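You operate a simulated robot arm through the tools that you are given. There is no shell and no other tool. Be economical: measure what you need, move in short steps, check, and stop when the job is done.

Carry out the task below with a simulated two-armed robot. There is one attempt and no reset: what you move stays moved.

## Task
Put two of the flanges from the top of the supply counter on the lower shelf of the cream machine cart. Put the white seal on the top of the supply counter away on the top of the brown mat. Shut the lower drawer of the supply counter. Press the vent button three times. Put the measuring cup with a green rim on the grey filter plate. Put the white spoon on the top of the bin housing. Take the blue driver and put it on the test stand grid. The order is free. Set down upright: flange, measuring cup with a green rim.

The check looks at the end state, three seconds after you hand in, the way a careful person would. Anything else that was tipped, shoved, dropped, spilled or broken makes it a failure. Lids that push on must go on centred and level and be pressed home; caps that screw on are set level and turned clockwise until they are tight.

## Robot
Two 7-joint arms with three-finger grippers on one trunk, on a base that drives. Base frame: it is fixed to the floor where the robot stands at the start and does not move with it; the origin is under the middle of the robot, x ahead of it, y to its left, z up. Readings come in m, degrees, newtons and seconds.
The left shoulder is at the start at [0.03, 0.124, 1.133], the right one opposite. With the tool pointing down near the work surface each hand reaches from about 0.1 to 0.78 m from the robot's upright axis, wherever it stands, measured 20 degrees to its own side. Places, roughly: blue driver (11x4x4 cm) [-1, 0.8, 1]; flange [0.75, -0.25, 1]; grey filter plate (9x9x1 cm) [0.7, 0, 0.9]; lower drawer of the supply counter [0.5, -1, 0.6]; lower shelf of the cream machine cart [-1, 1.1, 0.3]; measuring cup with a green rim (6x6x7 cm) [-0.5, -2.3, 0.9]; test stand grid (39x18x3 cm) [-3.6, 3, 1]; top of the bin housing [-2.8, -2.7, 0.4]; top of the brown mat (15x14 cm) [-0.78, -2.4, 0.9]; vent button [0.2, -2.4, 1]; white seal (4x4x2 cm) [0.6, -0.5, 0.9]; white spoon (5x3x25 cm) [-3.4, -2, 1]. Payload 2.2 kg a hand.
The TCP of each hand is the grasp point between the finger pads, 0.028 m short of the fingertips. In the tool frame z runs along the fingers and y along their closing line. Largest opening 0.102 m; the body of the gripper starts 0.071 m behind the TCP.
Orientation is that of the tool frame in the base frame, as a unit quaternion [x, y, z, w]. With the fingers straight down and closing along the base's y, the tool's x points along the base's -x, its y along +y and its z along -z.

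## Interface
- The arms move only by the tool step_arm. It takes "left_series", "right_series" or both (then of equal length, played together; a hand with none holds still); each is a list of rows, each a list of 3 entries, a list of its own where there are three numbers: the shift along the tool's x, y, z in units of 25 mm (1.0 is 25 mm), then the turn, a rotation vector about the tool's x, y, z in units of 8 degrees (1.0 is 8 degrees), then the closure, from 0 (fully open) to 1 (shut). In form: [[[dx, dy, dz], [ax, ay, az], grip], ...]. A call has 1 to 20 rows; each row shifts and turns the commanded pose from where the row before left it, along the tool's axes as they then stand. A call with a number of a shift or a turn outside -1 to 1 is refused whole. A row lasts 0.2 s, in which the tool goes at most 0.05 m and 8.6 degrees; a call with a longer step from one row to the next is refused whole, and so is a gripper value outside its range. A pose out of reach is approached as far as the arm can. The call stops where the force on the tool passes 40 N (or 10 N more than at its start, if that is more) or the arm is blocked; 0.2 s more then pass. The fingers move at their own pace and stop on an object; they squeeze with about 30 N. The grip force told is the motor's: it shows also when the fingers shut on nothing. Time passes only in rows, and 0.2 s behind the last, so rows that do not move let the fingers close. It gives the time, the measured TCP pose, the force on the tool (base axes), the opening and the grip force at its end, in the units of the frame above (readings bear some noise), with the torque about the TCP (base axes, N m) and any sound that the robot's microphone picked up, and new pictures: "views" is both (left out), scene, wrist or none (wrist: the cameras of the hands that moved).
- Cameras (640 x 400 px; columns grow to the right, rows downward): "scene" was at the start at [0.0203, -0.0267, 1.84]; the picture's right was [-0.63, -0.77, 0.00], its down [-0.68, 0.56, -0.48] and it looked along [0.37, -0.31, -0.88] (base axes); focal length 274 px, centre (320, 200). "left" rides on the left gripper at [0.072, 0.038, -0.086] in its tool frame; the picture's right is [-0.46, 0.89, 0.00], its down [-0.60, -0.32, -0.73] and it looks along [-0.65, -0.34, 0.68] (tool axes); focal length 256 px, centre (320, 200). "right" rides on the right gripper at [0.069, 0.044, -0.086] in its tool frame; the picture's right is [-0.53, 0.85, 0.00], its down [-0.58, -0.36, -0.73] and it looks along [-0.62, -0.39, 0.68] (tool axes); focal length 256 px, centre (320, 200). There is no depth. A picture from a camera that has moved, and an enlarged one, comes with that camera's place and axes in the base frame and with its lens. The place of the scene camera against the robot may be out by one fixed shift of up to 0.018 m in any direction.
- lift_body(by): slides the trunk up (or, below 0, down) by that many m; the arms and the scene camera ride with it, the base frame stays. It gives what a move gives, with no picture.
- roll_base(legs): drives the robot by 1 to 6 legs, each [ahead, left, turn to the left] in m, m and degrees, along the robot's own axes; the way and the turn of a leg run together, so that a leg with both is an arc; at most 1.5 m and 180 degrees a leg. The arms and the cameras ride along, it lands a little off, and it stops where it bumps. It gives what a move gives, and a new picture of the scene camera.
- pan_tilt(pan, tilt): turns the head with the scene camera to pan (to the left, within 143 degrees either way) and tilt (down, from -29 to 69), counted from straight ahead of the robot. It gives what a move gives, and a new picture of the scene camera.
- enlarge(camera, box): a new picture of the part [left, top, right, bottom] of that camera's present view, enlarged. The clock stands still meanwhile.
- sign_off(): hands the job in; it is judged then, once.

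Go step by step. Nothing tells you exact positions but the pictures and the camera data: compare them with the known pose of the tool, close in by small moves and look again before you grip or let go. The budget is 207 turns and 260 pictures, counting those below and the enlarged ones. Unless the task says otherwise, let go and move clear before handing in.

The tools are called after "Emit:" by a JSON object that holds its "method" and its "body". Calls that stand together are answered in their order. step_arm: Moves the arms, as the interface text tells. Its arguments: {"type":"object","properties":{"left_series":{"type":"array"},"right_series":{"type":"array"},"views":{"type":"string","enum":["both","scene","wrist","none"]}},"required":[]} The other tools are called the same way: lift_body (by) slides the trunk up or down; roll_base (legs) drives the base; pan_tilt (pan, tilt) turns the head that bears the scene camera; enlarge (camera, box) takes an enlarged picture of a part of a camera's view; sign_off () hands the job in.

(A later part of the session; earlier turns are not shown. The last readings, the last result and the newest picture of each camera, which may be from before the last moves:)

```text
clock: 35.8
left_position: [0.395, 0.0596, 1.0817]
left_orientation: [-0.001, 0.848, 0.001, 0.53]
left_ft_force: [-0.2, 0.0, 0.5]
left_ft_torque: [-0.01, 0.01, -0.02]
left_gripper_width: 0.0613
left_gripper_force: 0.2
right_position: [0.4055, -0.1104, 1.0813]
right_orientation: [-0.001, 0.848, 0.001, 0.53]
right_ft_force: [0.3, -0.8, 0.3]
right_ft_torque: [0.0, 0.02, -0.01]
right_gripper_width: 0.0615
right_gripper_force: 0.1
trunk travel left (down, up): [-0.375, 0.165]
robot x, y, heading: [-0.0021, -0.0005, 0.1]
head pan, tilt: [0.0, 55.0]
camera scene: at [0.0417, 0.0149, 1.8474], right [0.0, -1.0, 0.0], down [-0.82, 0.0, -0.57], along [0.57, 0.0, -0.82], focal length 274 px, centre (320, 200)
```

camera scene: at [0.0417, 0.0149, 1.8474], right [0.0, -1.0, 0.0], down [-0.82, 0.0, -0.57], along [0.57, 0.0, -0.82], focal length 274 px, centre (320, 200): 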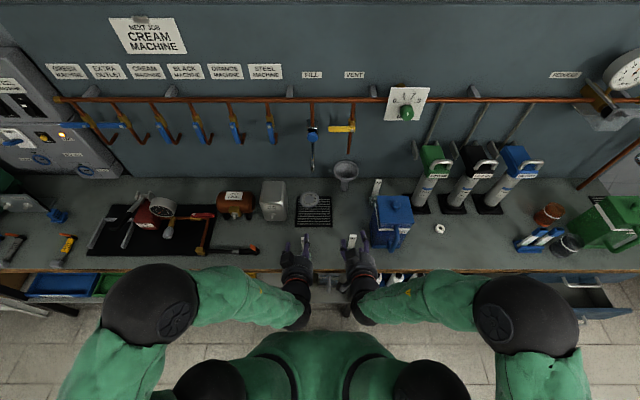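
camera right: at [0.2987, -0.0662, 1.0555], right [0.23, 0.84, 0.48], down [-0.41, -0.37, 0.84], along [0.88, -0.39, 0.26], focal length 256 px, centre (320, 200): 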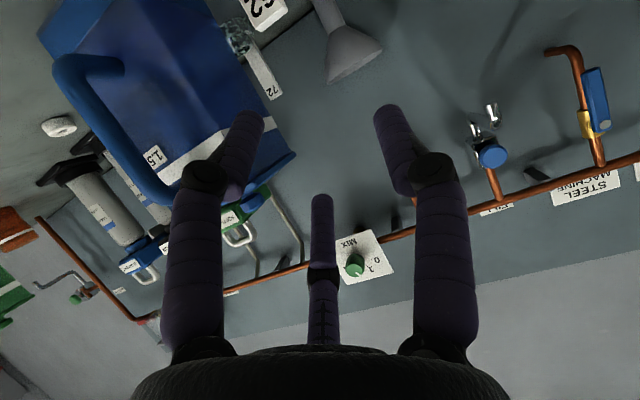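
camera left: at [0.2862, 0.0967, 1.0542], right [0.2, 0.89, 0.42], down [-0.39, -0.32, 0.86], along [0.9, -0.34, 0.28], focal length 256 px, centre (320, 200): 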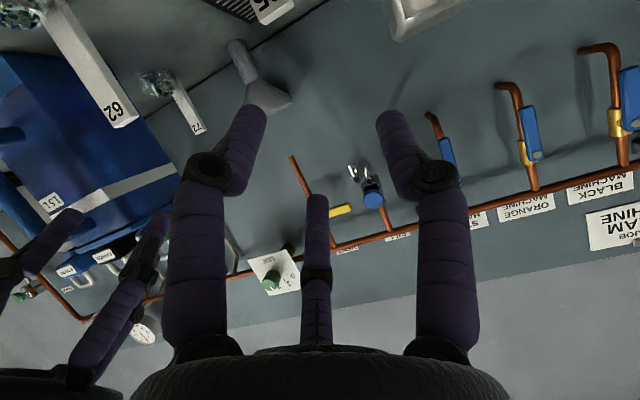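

Tools are pitched; the tags are just ahead. I lower, slide forward around the tags, and close.

Emit:
{"method": "step_arm", "body": {"left_series": [[[0.74, 0, 0.36], [0, 0, 0], 0.4], [[0.74, 0, 0.36], [0, 0, 0], 0.4], [[0.74, 0, 0.36], [0, 0, 0], 0.4], [[0, 0, 0.9], [0, 0, 0], 0.4], [[0, 0, 0.9], [0, 0, 0], 0.4], [[0, 0, 0.9], [0, 0, 0], 0.4], [[0, 0, 0.9], [0, 0, 0], 0.4]], "right_series": [[[0.74, 0, 0.36], [0, 0, 0], 0.4], [[0.74, 0, 0.36], [0, 0, 0], 0.4], [[0.74, 0, 0.36], [0, 0, 0], 0.4], [[0, 0, 0.9], [0, 0, 0], 0.4], [[0, 0, 0.9], [0, 0, 0], 0.4], [[0, 0, 0.9], [0, 0, 0], 0.4], [[0, 0, 0.9], [0, 0, 0], 0.4]], "views": "both"}}

Emit:
{"method": "enlarge", "body": {"camera": "scene", "box": [260, 190, 400, 280]}}

```text
clock: 37.4
left_position: [0.4755, 0.0569, 0.9785]
left_orientation: [0.0, 0.848, 0.0, 0.53]
left_ft_force: [0.4, 0.3, -0.4]
left_ft_torque: [-0.03, -0.03, -0.02]
left_gripper_width: 0.0612
left_gripper_force: 0.5
right_position: [0.4605, -0.0852, 0.9916]
right_orientation: [0.001, 0.849, -0.002, 0.528]
right_ft_force: [0.6, -0.4, 0.2]
right_ft_torque: [-0.04, -0.05, -0.01]
right_gripper_width: 0.0611
right_gripper_force: 0.1
right hand out of reach, approached as far as the arm can: row 2, 3, 4, 5, 6, 7
trunk travel left (down, up): [-0.375, 0.165]
robot x, y, heading: [0.001, 0.0023, -0.1]
head pan, tilt: [0.0, 55.0]
camera scene: at [0.0436, 0.0151, 1.8473], right [0.0, -1.0, 0.0], down [-0.82, 0.0, -0.57], along [0.57, 0.0, -0.82], focal length 274 px, centre (320, 200)
camera right: at [0.3524, -0.0396, 0.966], right [0.24, 0.85, 0.48], down [-0.4, -0.36, 0.84], along [0.88, -0.4, 0.25], focal length 256 px, centre (320, 200)
camera left: at [0.3663, 0.0956, 0.9508], right [0.2, 0.89, 0.42], down [-0.39, -0.32, 0.86], along [0.9, -0.34, 0.28], focal length 256 px, centre (320, 200)
```

scene: 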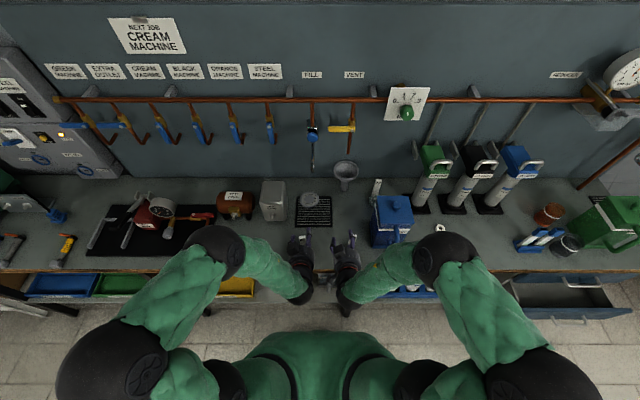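
right: 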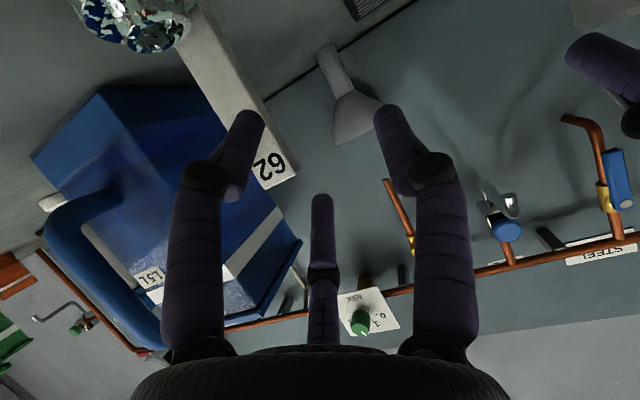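
left: 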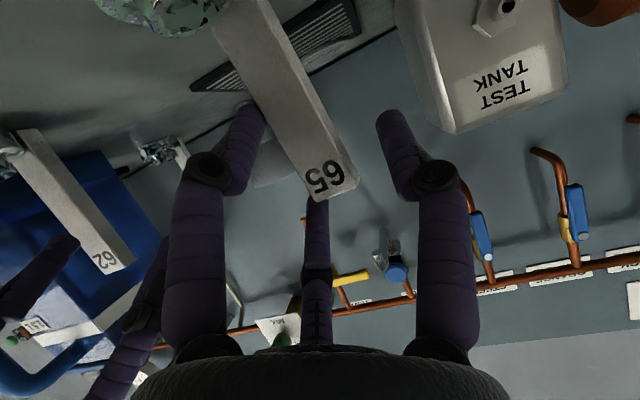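

```text
4.44 times, centred on (330, 235) of scene
camera zoom: at [0.0436, 0.0151, 1.8473], right [0.0, -1.0, 0.0], down [-0.82, 0.0, -0.57], along [0.57, 0.0, -0.82], focal length 1216 px, centre (276, 44)
```

zoom: 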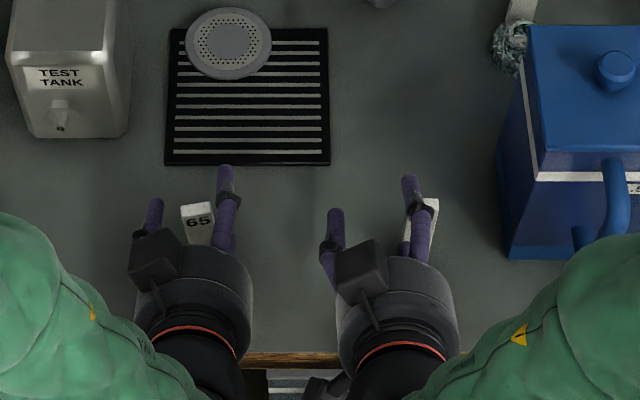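

The left tag is between the fingers; the right arm ran out of reach close to the body. I close the left, and back the right one out.

Emit:
{"method": "step_arm", "body": {"left_series": [[[0, 0, 0], [0, 0, 0], 1], [[0, 0, 0], [0, 0, 0], 1], [[0, 0, 0], [0, 0, 0], 1], [[0, 0, 0], [0, 0, 0], 1]], "right_series": [[[0, 0, -0.9], [0, 0, 0], 0.4], [[0, 0, -0.9], [0, 0, 0], 0.4], [[0, 0, -0.9], [0, 0, 0], 0.4], [[-0.5, 0, -0.9], [0, 0, 0], 0.4]], "views": "both"}}

Emit:
{"method": "enlarge", "body": {"camera": "scene", "box": [260, 190, 400, 280]}}

```text
clock: 38.4
left_position: [0.4745, 0.0577, 0.9793]
left_orientation: [0.0, 0.847, 0.0, 0.531]
left_ft_force: [-2.3, -0.7, 8.6]
left_ft_torque: [-0.2, 0.36, -0.01]
left_gripper_width: 0.033
left_gripper_force: 30.1
right_position: [0.3835, -0.0824, 1.0408]
right_orientation: [0.0, 0.848, 0.0, 0.53]
right_ft_force: [0.1, 0.3, -0.1]
right_ft_torque: [0.02, -0.01, 0.0]
right_gripper_width: 0.0612
right_gripper_force: 0.0
trunk travel left (down, up): [-0.375, 0.165]
robot x, y, heading: [0.0009, 0.001, 0.1]
head pan, tilt: [0.0, 55.0]
camera scene: at [0.0408, 0.0149, 1.8475], right [0.0, -1.0, 0.0], down [-0.82, 0.0, -0.57], along [0.57, 0.0, -0.82], focal length 274 px, centre (320, 200)
camera right: at [0.2756, -0.0379, 1.0153], right [0.23, 0.85, 0.48], down [-0.4, -0.36, 0.84], along [0.88, -0.39, 0.26], focal length 256 px, centre (320, 200)
camera left: at [0.3652, 0.0954, 0.952], right [0.2, 0.89, 0.42], down [-0.39, -0.32, 0.86], along [0.9, -0.34, 0.28], focal length 256 px, centre (320, 200)
```

scene: 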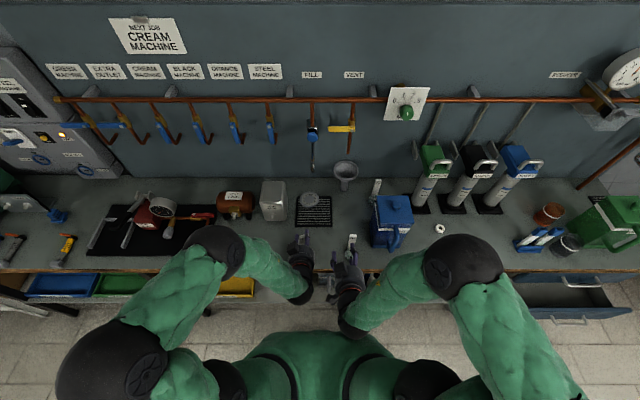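
right: 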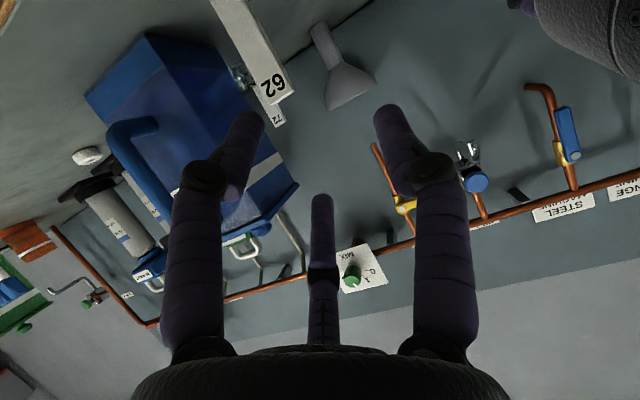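
left: 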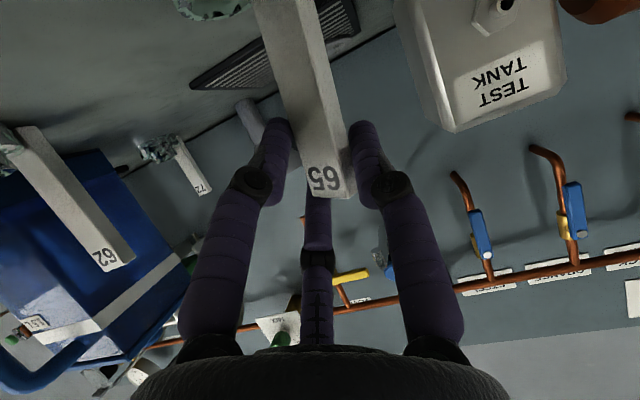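

```text
4.44 times, centred on (330, 235) of scene
camera zoom: at [0.0408, 0.0149, 1.8475], right [0.0, -1.0, 0.0], down [-0.82, 0.0, -0.57], along [0.57, 0.0, -0.82], focal length 1216 px, centre (276, 44)
```

zoom: 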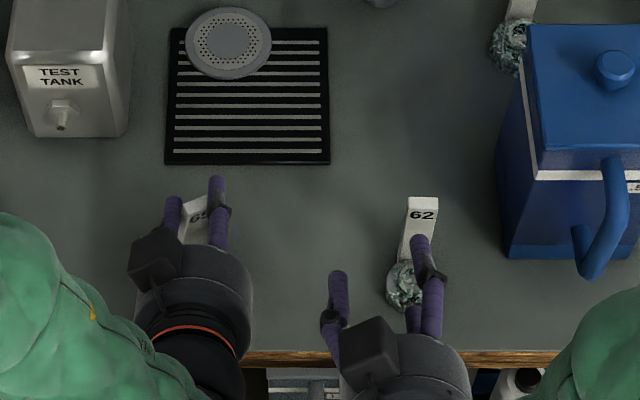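

The left grip stopped at 33 mm with the tag twisted, not a clean hold. I reopen gently and look again.

Emit:
{"method": "step_arm", "body": {"left_series": [[[0, 0, 0], [0, 0, 0], 0.6], [[0, 0, 0], [0, 0, 0], 0.4], [[0, 0, 0], [0, 0, 0], 0.3], [[0, 0, 0], [0, 0, 0], 0.3]], "views": "both"}}

Emit:
{"method": "enlarge", "body": {"camera": "scene", "box": [280, 215, 360, 275]}}

```text
clock: 39.4
left_position: [0.4756, 0.0584, 0.979]
left_orientation: [0.0, 0.848, 0.0, 0.53]
left_ft_force: [0.2, -0.3, 0.1]
left_ft_torque: [0.03, -0.02, 0.01]
left_gripper_width: 0.0715
left_gripper_force: 0.2
right_position: [0.3842, -0.083, 1.04]
right_orientation: [0.0, 0.848, 0.0, 0.53]
right_ft_force: [-0.6, 1.2, -0.4]
right_ft_torque: [0.0, 0.02, 0.0]
right_gripper_width: 0.0612
right_gripper_force: 0.1
trunk travel left (down, up): [-0.375, 0.165]
robot x, y, heading: [-0.0012, 0.0024, -0.1]
head pan, tilt: [0.0, 55.0]
camera scene: at [0.0418, 0.0149, 1.8474], right [0.0, -1.0, 0.0], down [-0.82, 0.0, -0.57], along [0.57, 0.0, -0.82], focal length 274 px, centre (320, 200)
camera left: at [0.3653, 0.0954, 0.9515], right [0.2, 0.89, 0.42], down [-0.39, -0.32, 0.86], along [0.9, -0.34, 0.28], focal length 256 px, centre (320, 200)
```

scene: 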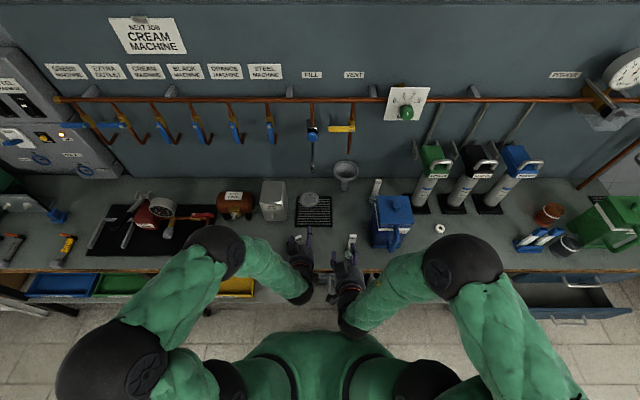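
left: 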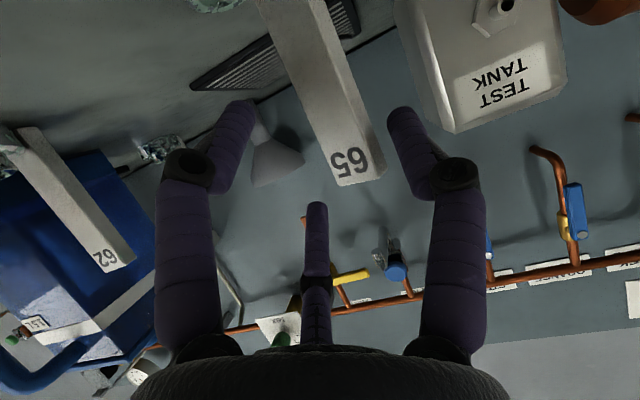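

```text
6.67 times, centred on (320, 245) of scene
camera zoom: at [0.0418, 0.0149, 1.8474], right [0.0, -1.0, 0.0], down [-0.82, 0.0, -0.57], along [0.57, 0.0, -0.82], focal length 1825 px, centre (320, -100)
```

zoom: 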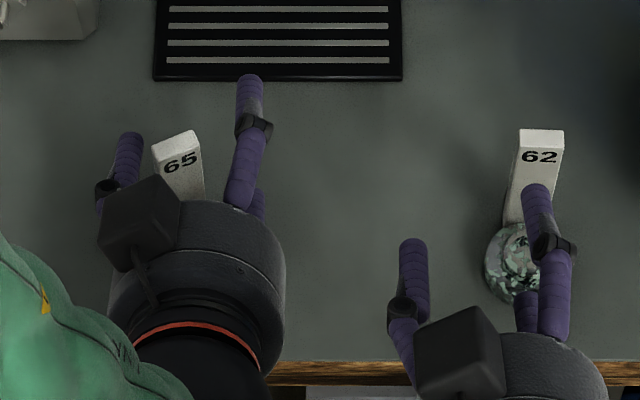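

The gripper really has a thumb (+y) and two fingers, so I should grip the tag lower and centred: I shift +y about 19 mm and down 15 mm, then close.

Emit:
{"method": "step_arm", "body": {"left_series": [[[0.0, 0.75, 0], [0, 0, 0], 0.3], [[0.54, 0, 0.26], [0, 0, 0], 0.3], [[0, 0, 0.1], [0, 0, 0], 0.5], [[0, 0, 0], [0, 0, 0], 0.6], [[0, 0, 0], [0, 0, 0], 0.7], [[0, 0, 0], [0, 0, 0], 0.8], [[0, 0, 0], [0, 0, 0], 0.9]], "views": "wrist"}}

Emit:
{"method": "enlarge", "body": {"camera": "scene", "box": [280, 215, 360, 275]}}

```text
clock: 41.0
left_position: [0.4762, 0.0735, 0.9676]
left_orientation: [-0.001, 0.848, 0.002, 0.529]
left_ft_force: [-0.9, -0.2, 2.5]
left_ft_torque: [-0.12, 0.07, -0.04]
left_gripper_width: 0.037
left_gripper_force: 29.8
left hand out of reach, approached as far as the arm can: row 2
right_position: [0.384, -0.0807, 1.0404]
right_orientation: [0.0, 0.848, 0.001, 0.53]
right_ft_force: [0.3, 0.0, 0.6]
right_ft_torque: [0.02, -0.01, 0.03]
right_gripper_width: 0.0613
right_gripper_force: 0.1
trunk travel left (down, up): [-0.375, 0.165]
robot x, y, heading: [-0.0015, 0.0019, -0.0]
head pan, tilt: [0.0, 55.0]
camera left: at [0.3664, 0.1093, 0.9397], right [0.2, 0.89, 0.42], down [-0.39, -0.32, 0.86], along [0.9, -0.34, 0.28], focal length 256 px, centre (320, 200)
```

left: 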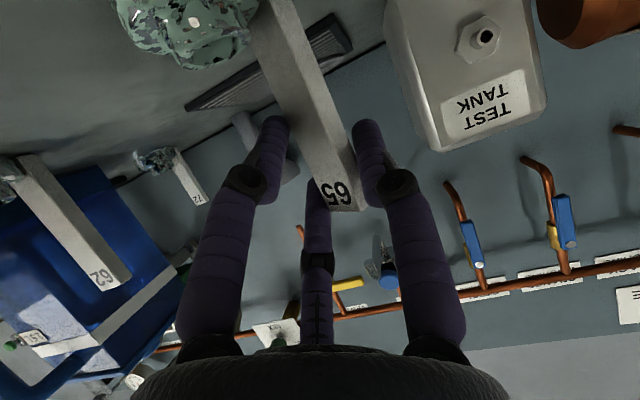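

```text
6.67 times, centred on (320, 245) of scene
camera zoom: at [0.0415, 0.0149, 1.8474], right [0.0, -1.0, 0.0], down [-0.82, 0.0, -0.57], along [0.57, 0.0, -0.82], focal length 1825 px, centre (320, -100)
```

zoom: 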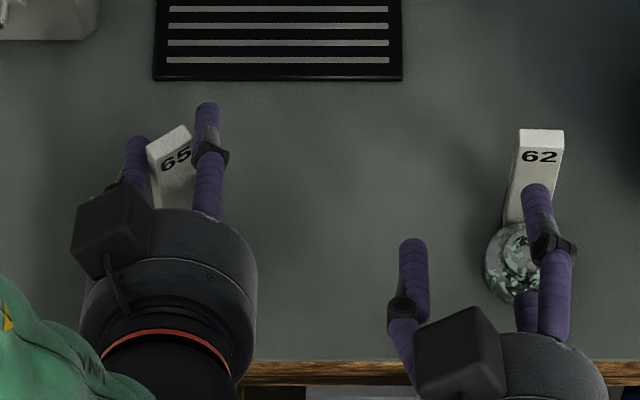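

The grip twists the tag because a finger comes in from above right. I'll open, back off, roll each hand by −30° so that two fingers pinch the sides and the third stays on top, and also back the base off 0.12 m for reach.

Emit:
{"method": "step_arm", "body": {"left_series": [[[0, 0, 0], [0, 0, 0], 0.7], [[0, 0, 0], [0, 0, 0], 0.4], [[0, 0, 0], [0, 0, 0], 0.3], [[0, 0, -0.9], [0, 0, 0], 0.3], [[0, 0, -0.9], [0, 0, 0], 0.3], [[0, 0, -0.9], [0, 0, 0], 0.3], [[0, 0, -0.9], [0, 0, 0], 0.3]], "views": "none"}}

Emit:
{"method": "roll_base", "body": {"legs": [[-0.12, 0, 0]]}}

Emit:
{"method": "step_arm", "body": {"left_series": [[[0, 0, 0], [0, 0, -0.95], 0.3], [[0, 0, 0], [0, 0, -0.95], 0.3], [[0, 0, 0], [0, 0, -0.95], 0.3], [[0, 0, 0], [0, 0, -0.9], 0.3]], "right_series": [[[0, 0, 0], [0, 0, -0.95], 0.3], [[0, 0, 0], [0, 0, -0.95], 0.3], [[0, 0, 0], [0, 0, -0.95], 0.3], [[0, 0, 0], [0, 0, -0.9], 0.3]], "views": "both"}}

Emit:
{"method": "enlarge", "body": {"camera": "scene", "box": [260, 170, 400, 270]}}

```text
clock: 42.6
left_position: [0.3965, 0.0746, 1.0063]
left_orientation: [0.001, 0.848, 0.0, 0.53]
left_ft_force: [-0.7, 0.1, 0.4]
left_ft_torque: [-0.02, -0.01, 0.02]
left_gripper_width: 0.0716
left_gripper_force: 0.1
right_position: [0.3844, -0.0827, 1.0407]
right_orientation: [0.001, 0.848, 0.0, 0.53]
right_ft_force: [0.4, -0.5, -0.3]
right_ft_torque: [0.01, -0.01, 0.03]
right_gripper_width: 0.0612
right_gripper_force: 0.0
trunk travel left (down, up): [-0.375, 0.165]
robot x, y, heading: [0.003, 0.0019, 0.2]
head pan, tilt: [0.0, 55.0]
```

```text
clock: 43.8
left_position: [0.279, 0.0751, 1.0057]
left_orientation: [0.001, 0.847, -0.001, 0.531]
left_ft_force: [-0.4, 0.1, 0.1]
left_ft_torque: [-0.01, 0.01, 0.01]
left_gripper_width: 0.0713
left_gripper_force: 0.0
right_position: [0.2662, -0.0826, 1.0414]
right_orientation: [0.0, 0.847, 0.0, 0.531]
right_ft_force: [-1.1, -0.1, 0.6]
right_ft_torque: [-0.01, -0.03, -0.02]
right_gripper_width: 0.061
right_gripper_force: 0.0
trunk travel left (down, up): [-0.375, 0.165]
robot x, y, heading: [-0.1158, -0.0013, 0.0]
head pan, tilt: [0.0, 55.0]
camera scene: at [-0.0775, 0.015, 1.8475], right [0.0, -1.0, 0.0], down [-0.82, 0.0, -0.57], along [0.57, 0.0, -0.82], focal length 274 px, centre (320, 200)
```

scene: 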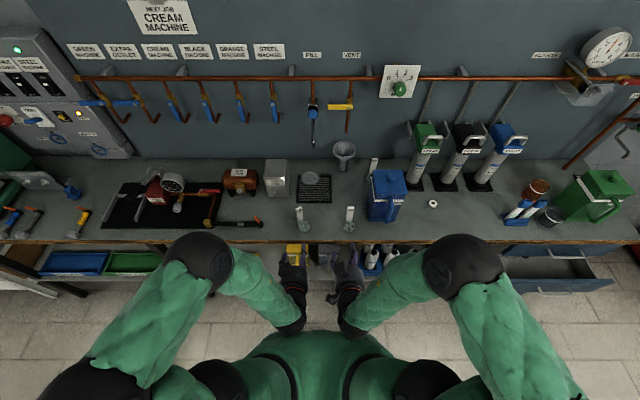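

```text
clock: 44.8
left_position: [0.2782, 0.0739, 1.0058]
left_orientation: [-0.084, 0.844, -0.05, 0.527]
left_ft_force: [0.2, -0.3, 0.0]
left_ft_torque: [-0.01, -0.01, -0.01]
left_gripper_width: 0.0711
left_gripper_force: 0.1
left hand out of reach, approached as far as the arm can: row 2, 3, 4
right_position: [0.2676, -0.081, 1.0399]
right_orientation: [-0.22, 0.819, -0.137, 0.512]
right_ft_force: [-0.2, -0.5, 0.6]
right_ft_torque: [0.0, 0.04, 0.0]
right_gripper_width: 0.0714
right_gripper_force: 0.1
trunk travel left (down, up): [-0.375, 0.165]
robot x, y, heading: [-0.1182, 0.0024, 0.2]
head pan, tilt: [0.0, 55.0]
camera scene: at [-0.0762, 0.015, 1.8474], right [0.0, -1.0, 0.0], down [-0.82, 0.0, -0.57], along [0.57, 0.0, -0.82], focal length 274 px, centre (320, 200)
camera right: at [0.1528, -0.0781, 1.0037], right [0.02, 1.0, 0.03], down [-0.36, -0.03, 0.93], along [0.93, -0.03, 0.36], focal length 256 px, centre (320, 200)
camera left: at [0.1664, 0.0968, 0.9734], right [0.12, 0.96, 0.26], down [-0.37, -0.19, 0.91], along [0.92, -0.21, 0.33], focal length 256 px, centre (320, 200)
```

scene: 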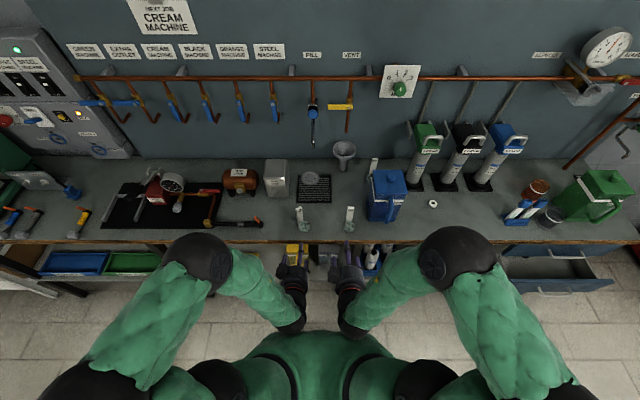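
right: 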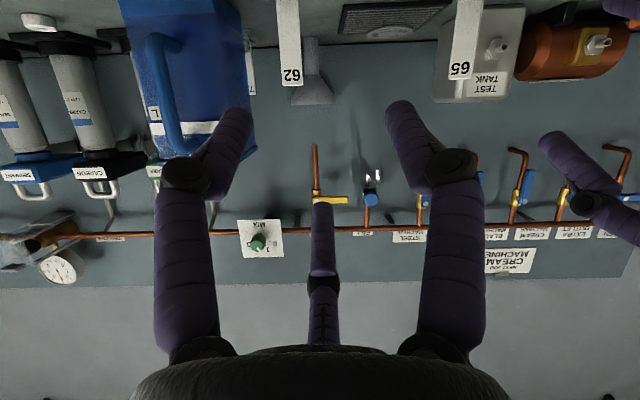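
left: 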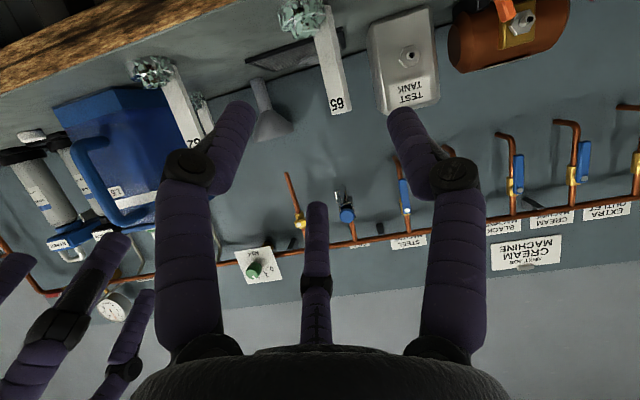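

```text
4.00 times, centred on (330, 220) of scene
camera zoom: at [-0.0762, 0.015, 1.8474], right [0.0, -1.0, 0.0], down [-0.82, 0.0, -0.57], along [0.57, 0.0, -0.82], focal length 1095 px, centre (280, 120)
```

zoom: 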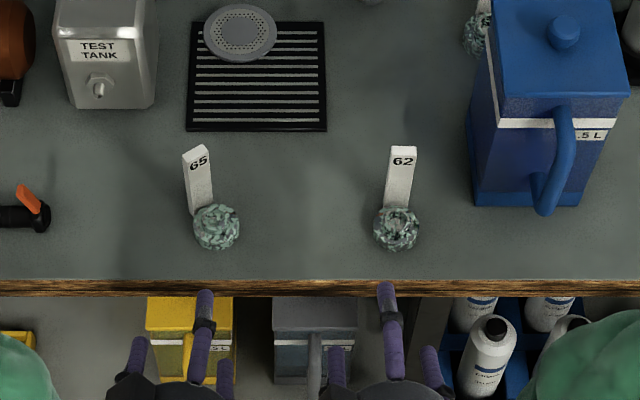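

Both flanges stand fine. The right hand is rolled correctly; I bring it in line with tag 62 and most of the way forward, and move the left forward before rolling it.

Emit:
{"method": "step_arm", "body": {"right_series": [[[-0.49, -0.98, 0], [0, 0, 0], 0.3], [[-0.49, -0.98, 0], [0, 0, 0], 0.3], [[0, 0, 1], [0, 0, 0], 0.3], [[0, 0, 1], [0, 0, 0], 0.3], [[0, 0, 1], [0, 0, 0], 0.3], [[0, 0, 1], [0, 0, 0], 0.3], [[0, 0, 1], [0, 0, 0], 0.3], [[0, 0, 1], [0, 0, 0], 0.3], [[0, 0, 0.6], [0, 0, 0], 0.3]], "views": "both"}}

Emit:
{"method": "enlarge", "body": {"camera": "scene", "box": [290, 180, 400, 260]}}

```text
clock: 46.8
left_position: [0.2803, 0.0751, 1.0046]
left_orientation: [-0.083, 0.844, -0.051, 0.527]
left_ft_force: [0.6, 0.3, -0.9]
left_ft_torque: [0.03, -0.02, 0.05]
left_gripper_width: 0.0714
left_gripper_force: 0.1
right_position: [0.4379, -0.0987, 1.015]
right_orientation: [-0.218, 0.821, -0.139, 0.51]
right_ft_force: [0.4, 0.0, -0.2]
right_ft_torque: [-0.01, 0.02, -0.02]
right_gripper_width: 0.0713
right_gripper_force: 0.0
right hand out of reach, approached as far as the arm can: row 6, 7, 8
trunk travel left (down, up): [-0.375, 0.165]
robot x, y, heading: [-0.1191, 0.0006, 0.0]
head pan, tilt: [0.0, 55.0]
camera scene: at [-0.0752, 0.015, 1.8474], right [0.0, -1.0, 0.0], down [-0.82, 0.0, -0.57], along [0.57, 0.0, -0.82], focal length 274 px, centre (320, 200)
camera right: at [0.3239, -0.0938, 0.9791], right [0.02, 1.0, 0.03], down [-0.35, -0.02, 0.93], along [0.93, -0.03, 0.35], focal length 256 px, centre (320, 200)
```

scene: 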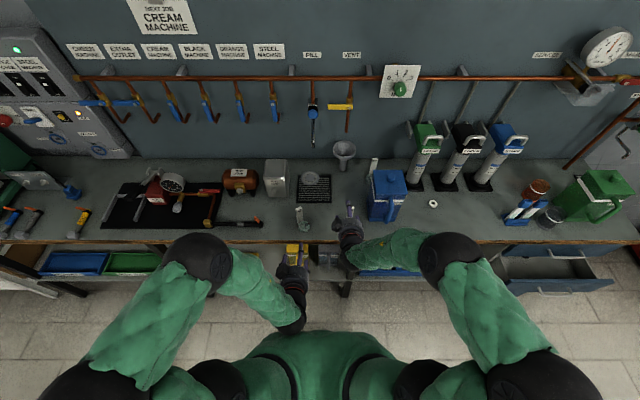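
right: 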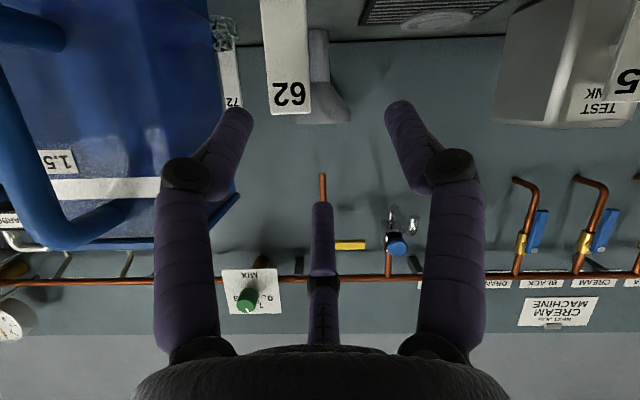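

```text
5.00 times, centred on (345, 220) of scene
camera zoom: at [-0.0752, 0.015, 1.8474], right [0.0, -1.0, 0.0], down [-0.82, 0.0, -0.57], along [0.57, 0.0, -0.82], focal length 1368 px, centre (195, 100)
```

zoom: 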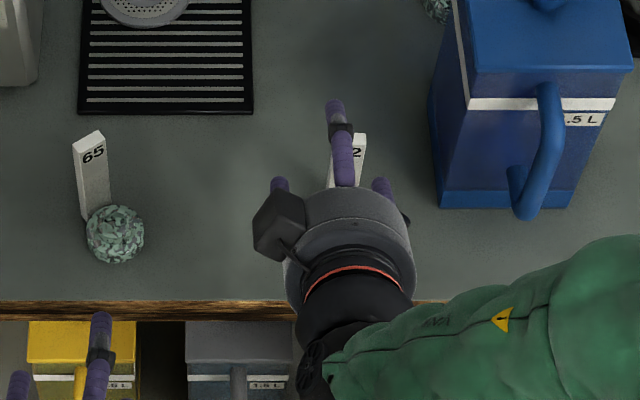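

The arm is too folded near the body. I back the base off another 0.15 m and then re-approach.

Emit:
{"method": "roll_base", "body": {"legs": [[-0.15, 0, 0]]}}

Emit:
{"method": "step_arm", "body": {"right_series": [[[0, 0, 1], [0, 0, 0], 0.3], [[0, 0, 1], [0, 0, 0], 0.3], [[0, 0, 1], [0, 0, 0], 0.3], [[0, 0, 1], [0, 0, 0], 0.3]], "left_series": [[[0, 0, 1], [0, 0, 0], 0.3], [[0, 0, 1], [0, 0, 0], 0.3], [[0, 0, 1], [0, 0, -0.7], 0.3], [[0, 0, 1], [0, 0, -0.7], 0.3]], "views": "wrist"}}

```text
clock: 48.2
left_position: [0.127, 0.0735, 1.0054]
left_orientation: [-0.082, 0.844, -0.052, 0.527]
left_ft_force: [0.1, 0.4, -0.3]
left_ft_torque: [-0.01, -0.03, 0.0]
left_gripper_width: 0.0713
left_gripper_force: 0.0
right_position: [0.2847, -0.0986, 1.0155]
right_orientation: [-0.218, 0.82, -0.139, 0.51]
right_ft_force: [-0.6, -0.4, 0.2]
right_ft_torque: [0.01, 0.01, -0.03]
right_gripper_width: 0.0713
right_gripper_force: 0.1
trunk travel left (down, up): [-0.375, 0.165]
robot x, y, heading: [-0.2688, 0.003, 0.1]
head pan, tilt: [0.0, 55.0]
camera scene: at [-0.2288, 0.0149, 1.8475], right [0.0, -1.0, 0.0], down [-0.82, 0.0, -0.57], along [0.57, 0.0, -0.82], focal length 274 px, centre (320, 200)
```

scene: 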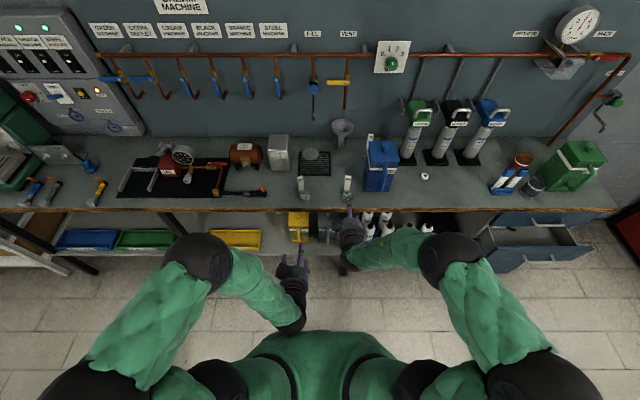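

```text
clock: 49.2
left_position: [0.2313, 0.084, 0.9791]
left_orientation: [-0.127, 0.843, -0.071, 0.518]
left_ft_force: [-0.5, 0.6, 0.2]
left_ft_torque: [0.01, 0.02, -0.03]
left_gripper_width: 0.0714
left_gripper_force: 0.1
left hand out of reach, approached as far as the arm can: row 3, 4
right_position: [0.3646, -0.1012, 0.9866]
right_orientation: [-0.217, 0.822, -0.141, 0.508]
right_ft_force: [0.2, 0.0, 0.0]
right_ft_torque: [-0.02, -0.01, 0.02]
right_gripper_width: 0.0712
right_gripper_force: 0.1
right hand out of reach, approached as far as the arm can: row 2, 3
trunk travel left (down, up): [-0.375, 0.165]
robot x, y, heading: [-0.2714, 0.0017, -0.0]
head pan, tilt: [0.0, 55.0]
camera right: at [0.2504, -0.0962, 0.9508], right [0.03, 1.0, 0.03], down [-0.35, -0.02, 0.94], along [0.94, -0.04, 0.35], focal length 256 px, centre (320, 200)
camera left: at [0.1175, 0.0983, 0.9471], right [0.08, 0.98, 0.18], down [-0.35, -0.14, 0.93], along [0.93, -0.13, 0.33], focal length 256 px, centre (320, 200)
```

right: 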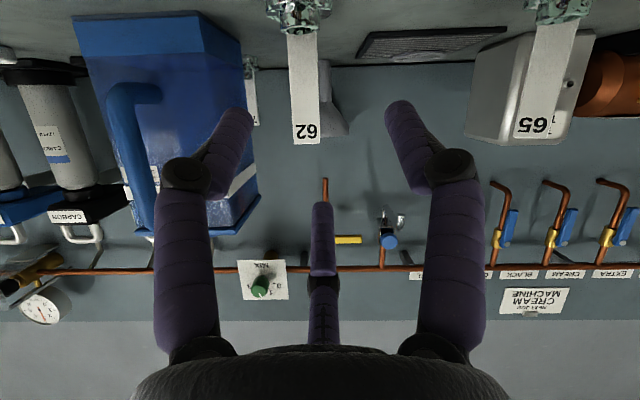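
left: 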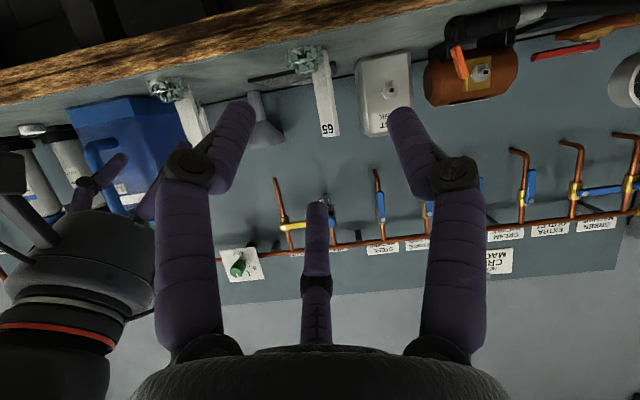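

The wrist is near its limits close to the centre line. I shift the base left 0.15 m so the right hand works on its own side.

Emit:
{"method": "roll_base", "body": {"legs": [[0, 0.15, 0]]}}

Emit:
{"method": "step_arm", "body": {"right_series": [[[0.5, -0.86, 0], [0, 0, 0], 0.3], [[0.5, -0.86, 0], [0, 0, 0], 0.3], [[0.5, -0.86, 0], [0, 0, 0], 0.3], [[0.5, -0.86, 0], [0, 0, 0], 0.3], [[0.5, -0.86, 0], [0, 0, 0], 0.3], [[0.5, -0.86, 0], [0, 0, 0], 0.3]], "views": "wrist"}}

```text
clock: 50.6
left_position: [0.2319, 0.2426, 0.979]
left_orientation: [-0.128, 0.842, -0.071, 0.519]
left_ft_force: [-0.3, -0.2, 0.2]
left_ft_torque: [-0.03, -0.01, 0.01]
left_gripper_width: 0.0714
left_gripper_force: 0.2
right_position: [0.3644, 0.0582, 0.988]
right_orientation: [-0.218, 0.821, -0.141, 0.509]
right_ft_force: [0.4, 0.9, -0.1]
right_ft_torque: [0.0, 0.05, -0.05]
right_gripper_width: 0.0714
right_gripper_force: 0.1
trunk travel left (down, up): [-0.375, 0.165]
robot x, y, heading: [-0.2675, 0.1587, 0.2]
head pan, tilt: [0.0, 55.0]
camera scene: at [-0.2266, 0.1733, 1.8474], right [0.0, -1.0, 0.0], down [-0.82, 0.0, -0.57], along [0.57, 0.0, -0.82], focal length 274 px, centre (320, 200)
```

scene: 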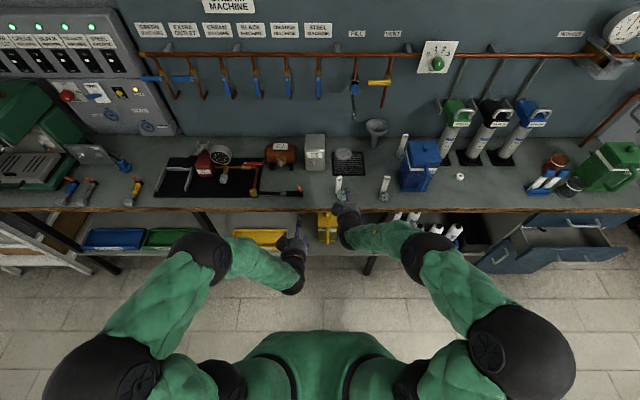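

```text
clock: 52.0
left_position: [0.2311, 0.2416, 0.9796]
left_orientation: [-0.126, 0.842, -0.07, 0.52]
left_ft_force: [-0.1, 0.0, 0.7]
left_ft_torque: [0.0, -0.03, 0.03]
left_gripper_width: 0.0715
left_gripper_force: 0.0
right_position: [0.398, 0.0029, 1.0376]
right_orientation: [-0.214, 0.825, -0.146, 0.502]
right_ft_force: [-0.4, 0.0, 0.5]
right_ft_torque: [0.01, 0.01, -0.01]
right_gripper_width: 0.0714
right_gripper_force: 0.0
right hand out of reach, approached as far as the arm can: row 1, 2, 3, 4, 5, 6
trunk travel left (down, up): [-0.375, 0.165]
robot x, y, heading: [-0.2706, 0.1528, 0.0]
head pan, tilt: [0.0, 55.0]
camera right: at [0.2843, 0.0092, 1.0029], right [0.04, 1.0, 0.02], down [-0.34, -0.01, 0.94], along [0.94, -0.05, 0.34], focal length 256 px, centre (320, 200)
```

right: 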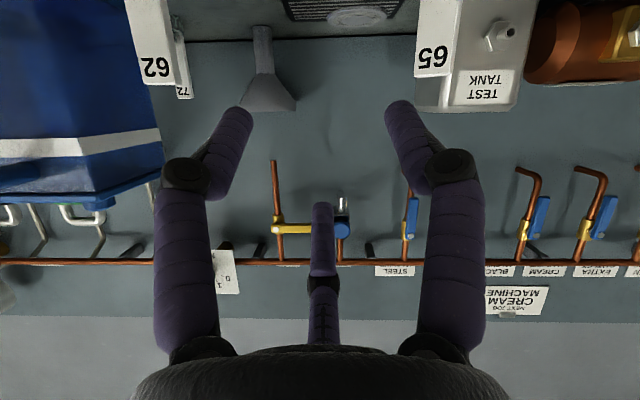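

Still limited. A milder pitch (about 40°) is enough to get under the mid shelf, so I reduce the right hand's pitch and move to align with tag 62.

Emit:
{"method": "step_arm", "body": {"right_series": [[[0, 0, 0], [-0.5, 0.866, 0], 0.3], [[0, 0, 0], [-0.5, 0.866, 0], 0.3], [[0, 0, 0], [-0.5, 0.866, 0], 0.3], [[0.5, -0.86, 0], [0, 0, 0], 0.3], [[0.5, -0.86, 0], [0, 0, 0], 0.3], [[0.5, -0.86, 0], [0, 0, 0], 0.3], [[0.5, -0.86, 0], [0, 0, 0], 0.3]], "views": "wrist"}}

```text
clock: 53.6
left_position: [0.2306, 0.2414, 0.9805]
left_orientation: [-0.128, 0.842, -0.07, 0.519]
left_ft_force: [-0.3, 0.1, -0.3]
left_ft_torque: [0.01, 0.0, 0.01]
left_gripper_width: 0.0715
left_gripper_force: 0.1
right_position: [0.3974, -0.0952, 1.039]
right_orientation: [-0.241, 0.909, -0.09, 0.328]
right_ft_force: [0.6, 0.0, 0.4]
right_ft_torque: [-0.01, 0.0, 0.02]
right_gripper_width: 0.0713
right_gripper_force: 0.1
trunk travel left (down, up): [-0.375, 0.165]
robot x, y, heading: [-0.2662, 0.1538, -0.0]
head pan, tilt: [0.0, 55.0]
camera right: at [0.2791, -0.0906, 1.0521], right [0.04, 1.0, 0.02], down [0.06, -0.02, 1.0], along [1.0, -0.04, -0.06], focal length 256 px, centre (320, 200)
```

right: 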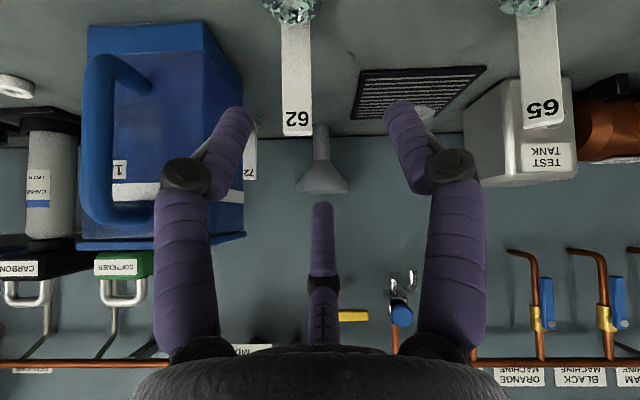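

Alignment works at 40° pitch. I move onto tag 62 and close slowly.

Emit:
{"method": "step_arm", "body": {"right_series": [[[-0.4, -0.645, 0], [0, 0, 0], 0.3], [[-0.4, -0.645, 0], [0, 0, 0], 0.3], [[0, 0, 1], [0, 0, 0], 0.3], [[0, 0, 1], [0, 0, 0], 0.3], [[0, 0, 1], [0, 0, 0], 0.3], [[0, 0, 1], [0, 0, 0], 0.3]], "views": "both"}}

Emit:
{"method": "enlarge", "body": {"camera": "scene", "box": [330, 160, 430, 230]}}

```text
clock: 55.0
left_position: [0.2332, 0.241, 0.98]
left_orientation: [-0.127, 0.842, -0.069, 0.519]
left_ft_force: [0.2, -0.5, 0.4]
left_ft_torque: [0.02, 0.0, 0.02]
left_gripper_width: 0.0714
left_gripper_force: 0.1
right_position: [0.4884, -0.1169, 0.9831]
right_orientation: [-0.24, 0.909, -0.091, 0.327]
right_ft_force: [0.6, -0.1, 0.7]
right_ft_torque: [0.05, 0.05, 0.02]
right_gripper_width: 0.0713
right_gripper_force: 0.0
trunk travel left (down, up): [-0.375, 0.165]
robot x, y, heading: [-0.2669, 0.1555, 0.2]
head pan, tilt: [0.0, 55.0]
camera scene: at [-0.2253, 0.1709, 1.8474], right [0.0, -1.0, 0.0], down [-0.82, 0.0, -0.57], along [0.57, 0.0, -0.82], focal length 274 px, centre (320, 200)
camera right: at [0.3699, -0.1118, 0.9963], right [0.04, 1.0, 0.02], down [0.06, -0.02, 1.0], along [1.0, -0.04, -0.06], focal length 256 px, centre (320, 200)
```

scene: 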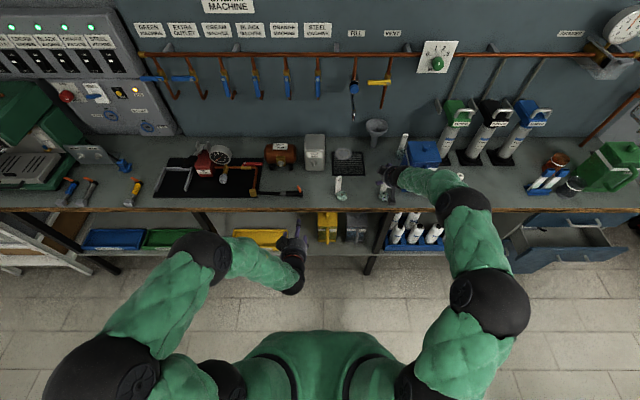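
right: 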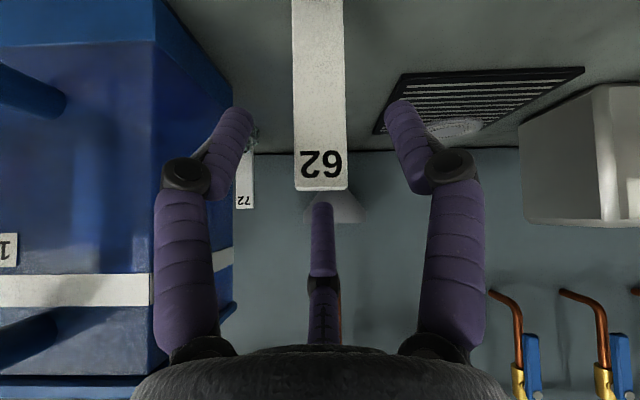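

```text
5.71 times, centred on (380, 195) of scene
camera zoom: at [-0.2253, 0.1709, 1.8474], right [0.0, -1.0, 0.0], down [-0.82, 0.0, -0.57], along [0.57, 0.0, -0.82], focal length 1564 px, centre (-23, 229)
```

zoom: 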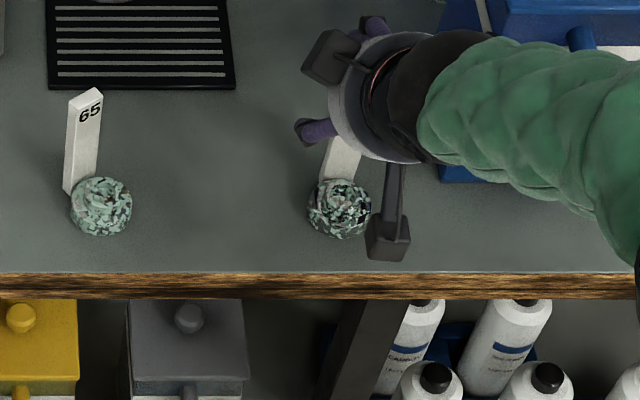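

Tag is centred but only its top is at the grasp point; I lower 15 mm and close.

Emit:
{"method": "step_arm", "body": {"right_series": [[[0.33, 0.19, 0.46], [0, 0, 0], 0.3], [[0, 0, 0], [0, 0, 0], 0.6], [[0, 0, 0], [0, 0, 0], 0.8], [[0, 0, 0], [0, 0, 0], 1], [[0, 0, 0], [0, 0, 0], 1]], "views": "wrist"}}

Emit:
{"method": "enlarge", "body": {"camera": "scene", "box": [330, 160, 430, 230]}}

```text
clock: 56.2
left_position: [0.2298, 0.2411, 0.9799]
left_orientation: [-0.126, 0.842, -0.071, 0.52]
left_ft_force: [-0.1, 0.0, 0.1]
left_ft_torque: [0.05, -0.01, 0.0]
left_gripper_width: 0.0714
left_gripper_force: 0.0
right_position: [0.4856, -0.1158, 0.9687]
right_orientation: [-0.242, 0.909, -0.091, 0.327]
right_ft_force: [0.2, -0.6, 1.1]
right_ft_torque: [-0.03, 0.16, -0.03]
right_gripper_width: 0.0288
right_gripper_force: 29.8
trunk travel left (down, up): [-0.375, 0.165]
robot x, y, heading: [-0.2674, 0.1575, -0.1]
head pan, tilt: [0.0, 55.0]
camera right: at [0.369, -0.1105, 0.9817], right [0.04, 1.0, 0.02], down [0.06, -0.02, 1.0], along [1.0, -0.04, -0.06], focal length 256 px, centre (320, 200)
```

right: 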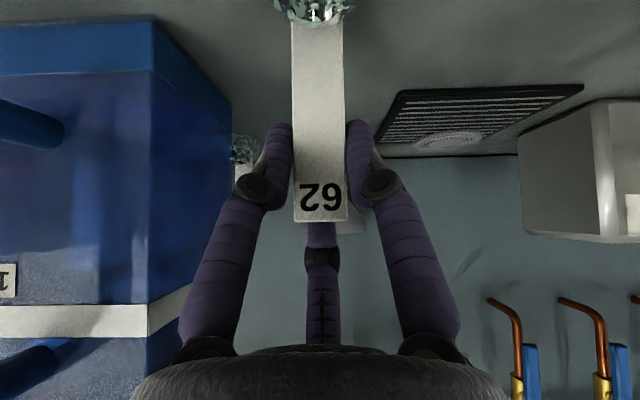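

```text
5.71 times, centred on (380, 195) of scene
camera zoom: at [-0.2267, 0.1712, 1.8474], right [0.0, -1.0, 0.0], down [-0.82, 0.0, -0.57], along [0.57, 0.0, -0.82], focal length 1564 px, centre (-23, 229)
```

zoom: 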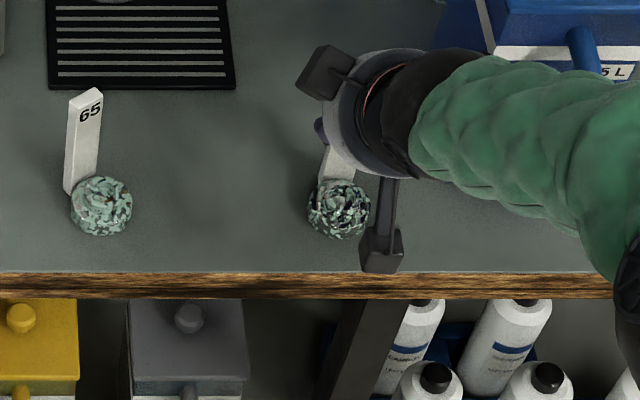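

Clean three-point grip (28.8 mm). I lift straight up and check the tilt.

Emit:
{"method": "step_arm", "body": {"right_series": [[[-0.55, -0.32, -0.77], [0, 0, 0], 1], [[-0.55, -0.32, -0.77], [0, 0, 0], 1], [[-0.55, -0.32, -0.77], [0, 0, 0], 1], [[-0.55, -0.32, -0.77], [0, 0, 0], 1]], "views": "both"}}

Emit:
{"method": "enlarge", "body": {"camera": "scene", "box": [330, 150, 430, 220]}}

```text
clock: 57.2
left_position: [0.2309, 0.2414, 0.9789]
left_orientation: [-0.126, 0.842, -0.07, 0.52]
left_ft_force: [-1.1, 0.2, -0.8]
left_ft_torque: [0.03, -0.01, 0.01]
left_gripper_width: 0.0715
left_gripper_force: 0.0
right_position: [0.4857, -0.1142, 1.0694]
right_orientation: [-0.24, 0.909, -0.092, 0.327]
right_ft_force: [-0.9, 0.4, -2.3]
right_ft_torque: [-0.01, -0.08, 0.0]
right_gripper_width: 0.0287
right_gripper_force: 30.6
trunk travel left (down, up): [-0.375, 0.165]
robot x, y, heading: [-0.2669, 0.1564, -0.0]
head pan, tilt: [0.0, 55.0]
camera scene: at [-0.2271, 0.171, 1.8474], right [0.0, -1.0, 0.0], down [-0.82, 0.0, -0.57], along [0.57, 0.0, -0.82], focal length 274 px, centre (320, 200)
camera right: at [0.3673, -0.1097, 1.0826], right [0.04, 1.0, 0.02], down [0.06, -0.02, 1.0], along [1.0, -0.04, -0.06], focal length 256 px, centre (320, 200)
```

scene: 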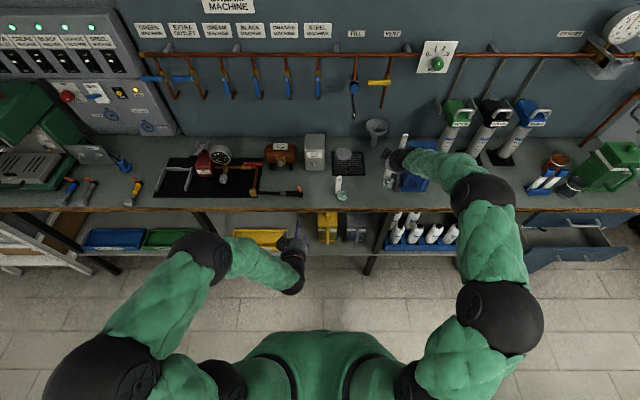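
right: 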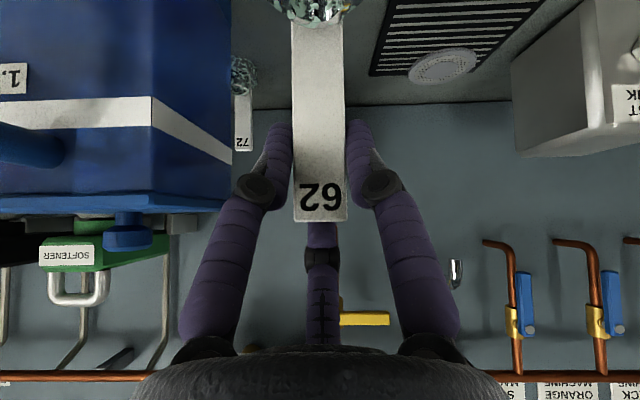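

```text
5.71 times, centred on (380, 185) of scene
camera zoom: at [-0.2271, 0.171, 1.8474], right [0.0, -1.0, 0.0], down [-0.82, 0.0, -0.57], along [0.57, 0.0, -0.82], focal length 1564 px, centre (-23, 286)
```

zoom: 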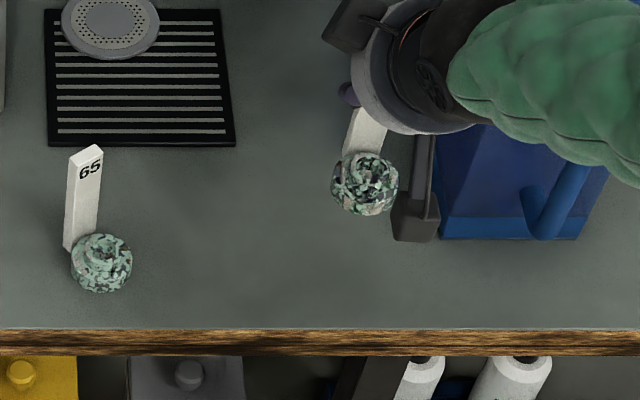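

Flange 62 hangs upright. I pull the right arm back over the counter edge, then shift the base right so the left hand can work on its own side for flange 65.

Emit:
{"method": "step_arm", "body": {"right_series": [[[0.667, 0.385, -0.64], [0, 0, 0], 1], [[0.667, 0.385, -0.64], [0, 0, 0], 1], [[0.667, 0.385, -0.64], [0, 0, 0], 1], [[0.667, 0.385, -0.64], [0, 0, 0], 1], [[0.667, 0.385, -0.64], [0, 0, 0], 1], [[0.667, 0.385, -0.64], [0, 0, 0], 1], [[0.667, 0.385, -0.64], [0, 0, 0], 1], [[0.667, 0.385, -0.64], [0, 0, 0], 1], [[0.667, 0.385, -0.64], [0, 0, 0], 1], [[0.667, 0.385, -0.64], [0, 0, 0], 1]], "left_series": [[[0, 0, 0], [-0.29, 0.95, 0], 0.3], [[0, 0, 0], [-0.29, 0.95, 0], 0.3], [[0, 0, 0], [-0.29, 0.95, 0], 0.3], [[0, 0, 0], [0, 0, 0], 0.3], [[0, 0, 0], [0, 0, 0], 0.3], [[0, 0, 0], [0, 0, 0], 0.3], [[0, 0, 0], [0, 0, 0], 0.3], [[0, 0, 0], [0, 0, 0], 0.3], [[0, 0, 0], [0, 0, 0], 0.3], [[0, 0, 0], [0, 0, 0], 0.3]], "views": "none"}}

Emit:
{"method": "roll_base", "body": {"legs": [[0, -0.3, 0]]}}

```text
clock: 59.4
left_position: [0.2311, 0.2415, 0.98]
left_orientation: [-0.142, 0.931, -0.043, 0.335]
left_ft_force: [-0.2, 0.0, -0.3]
left_ft_torque: [-0.01, 0.02, 0.01]
left_gripper_width: 0.0714
left_gripper_force: 0.1
right_position: [0.2342, -0.1099, 1.0665]
right_orientation: [-0.241, 0.909, -0.091, 0.328]
right_ft_force: [0.0, 0.3, -1.1]
right_ft_torque: [0.0, -0.04, -0.02]
right_gripper_width: 0.0285
right_gripper_force: 30.2
trunk travel left (down, up): [-0.375, 0.165]
robot x, y, heading: [-0.2689, 0.1572, 0.2]
head pan, tilt: [0.0, 55.0]
```

```text
clock: 61.5
left_position: [0.2308, -0.07, 0.9796]
left_orientation: [-0.141, 0.931, -0.042, 0.335]
left_ft_force: [1.1, -0.4, 0.0]
left_ft_torque: [0.01, 0.0, 0.02]
left_gripper_width: 0.0715
left_gripper_force: 0.0
right_position: [0.2333, -0.4205, 1.0666]
right_orientation: [-0.238, 0.91, -0.091, 0.327]
right_ft_force: [0.0, 0.4, -1.1]
right_ft_torque: [0.02, -0.03, 0.04]
right_gripper_width: 0.0285
right_gripper_force: 30.4
trunk travel left (down, up): [-0.375, 0.165]
robot x, y, heading: [-0.2684, -0.1532, -0.1]
head pan, tilt: [0.0, 55.0]
camera scene: at [-0.2268, -0.1387, 1.8474], right [0.0, -1.0, 0.0], down [-0.82, 0.0, -0.57], along [0.57, 0.0, -0.82], focal length 274 px, centre (320, 200)
```

scene: 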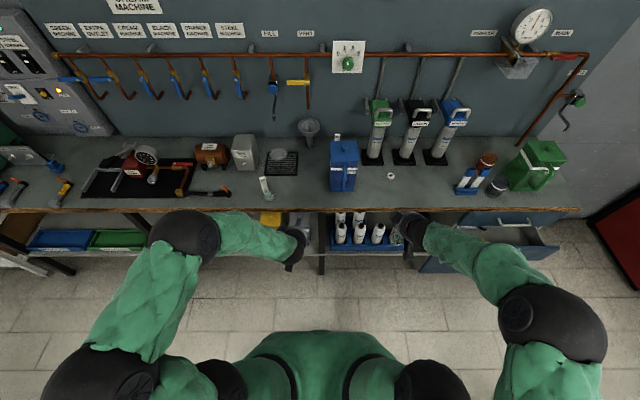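

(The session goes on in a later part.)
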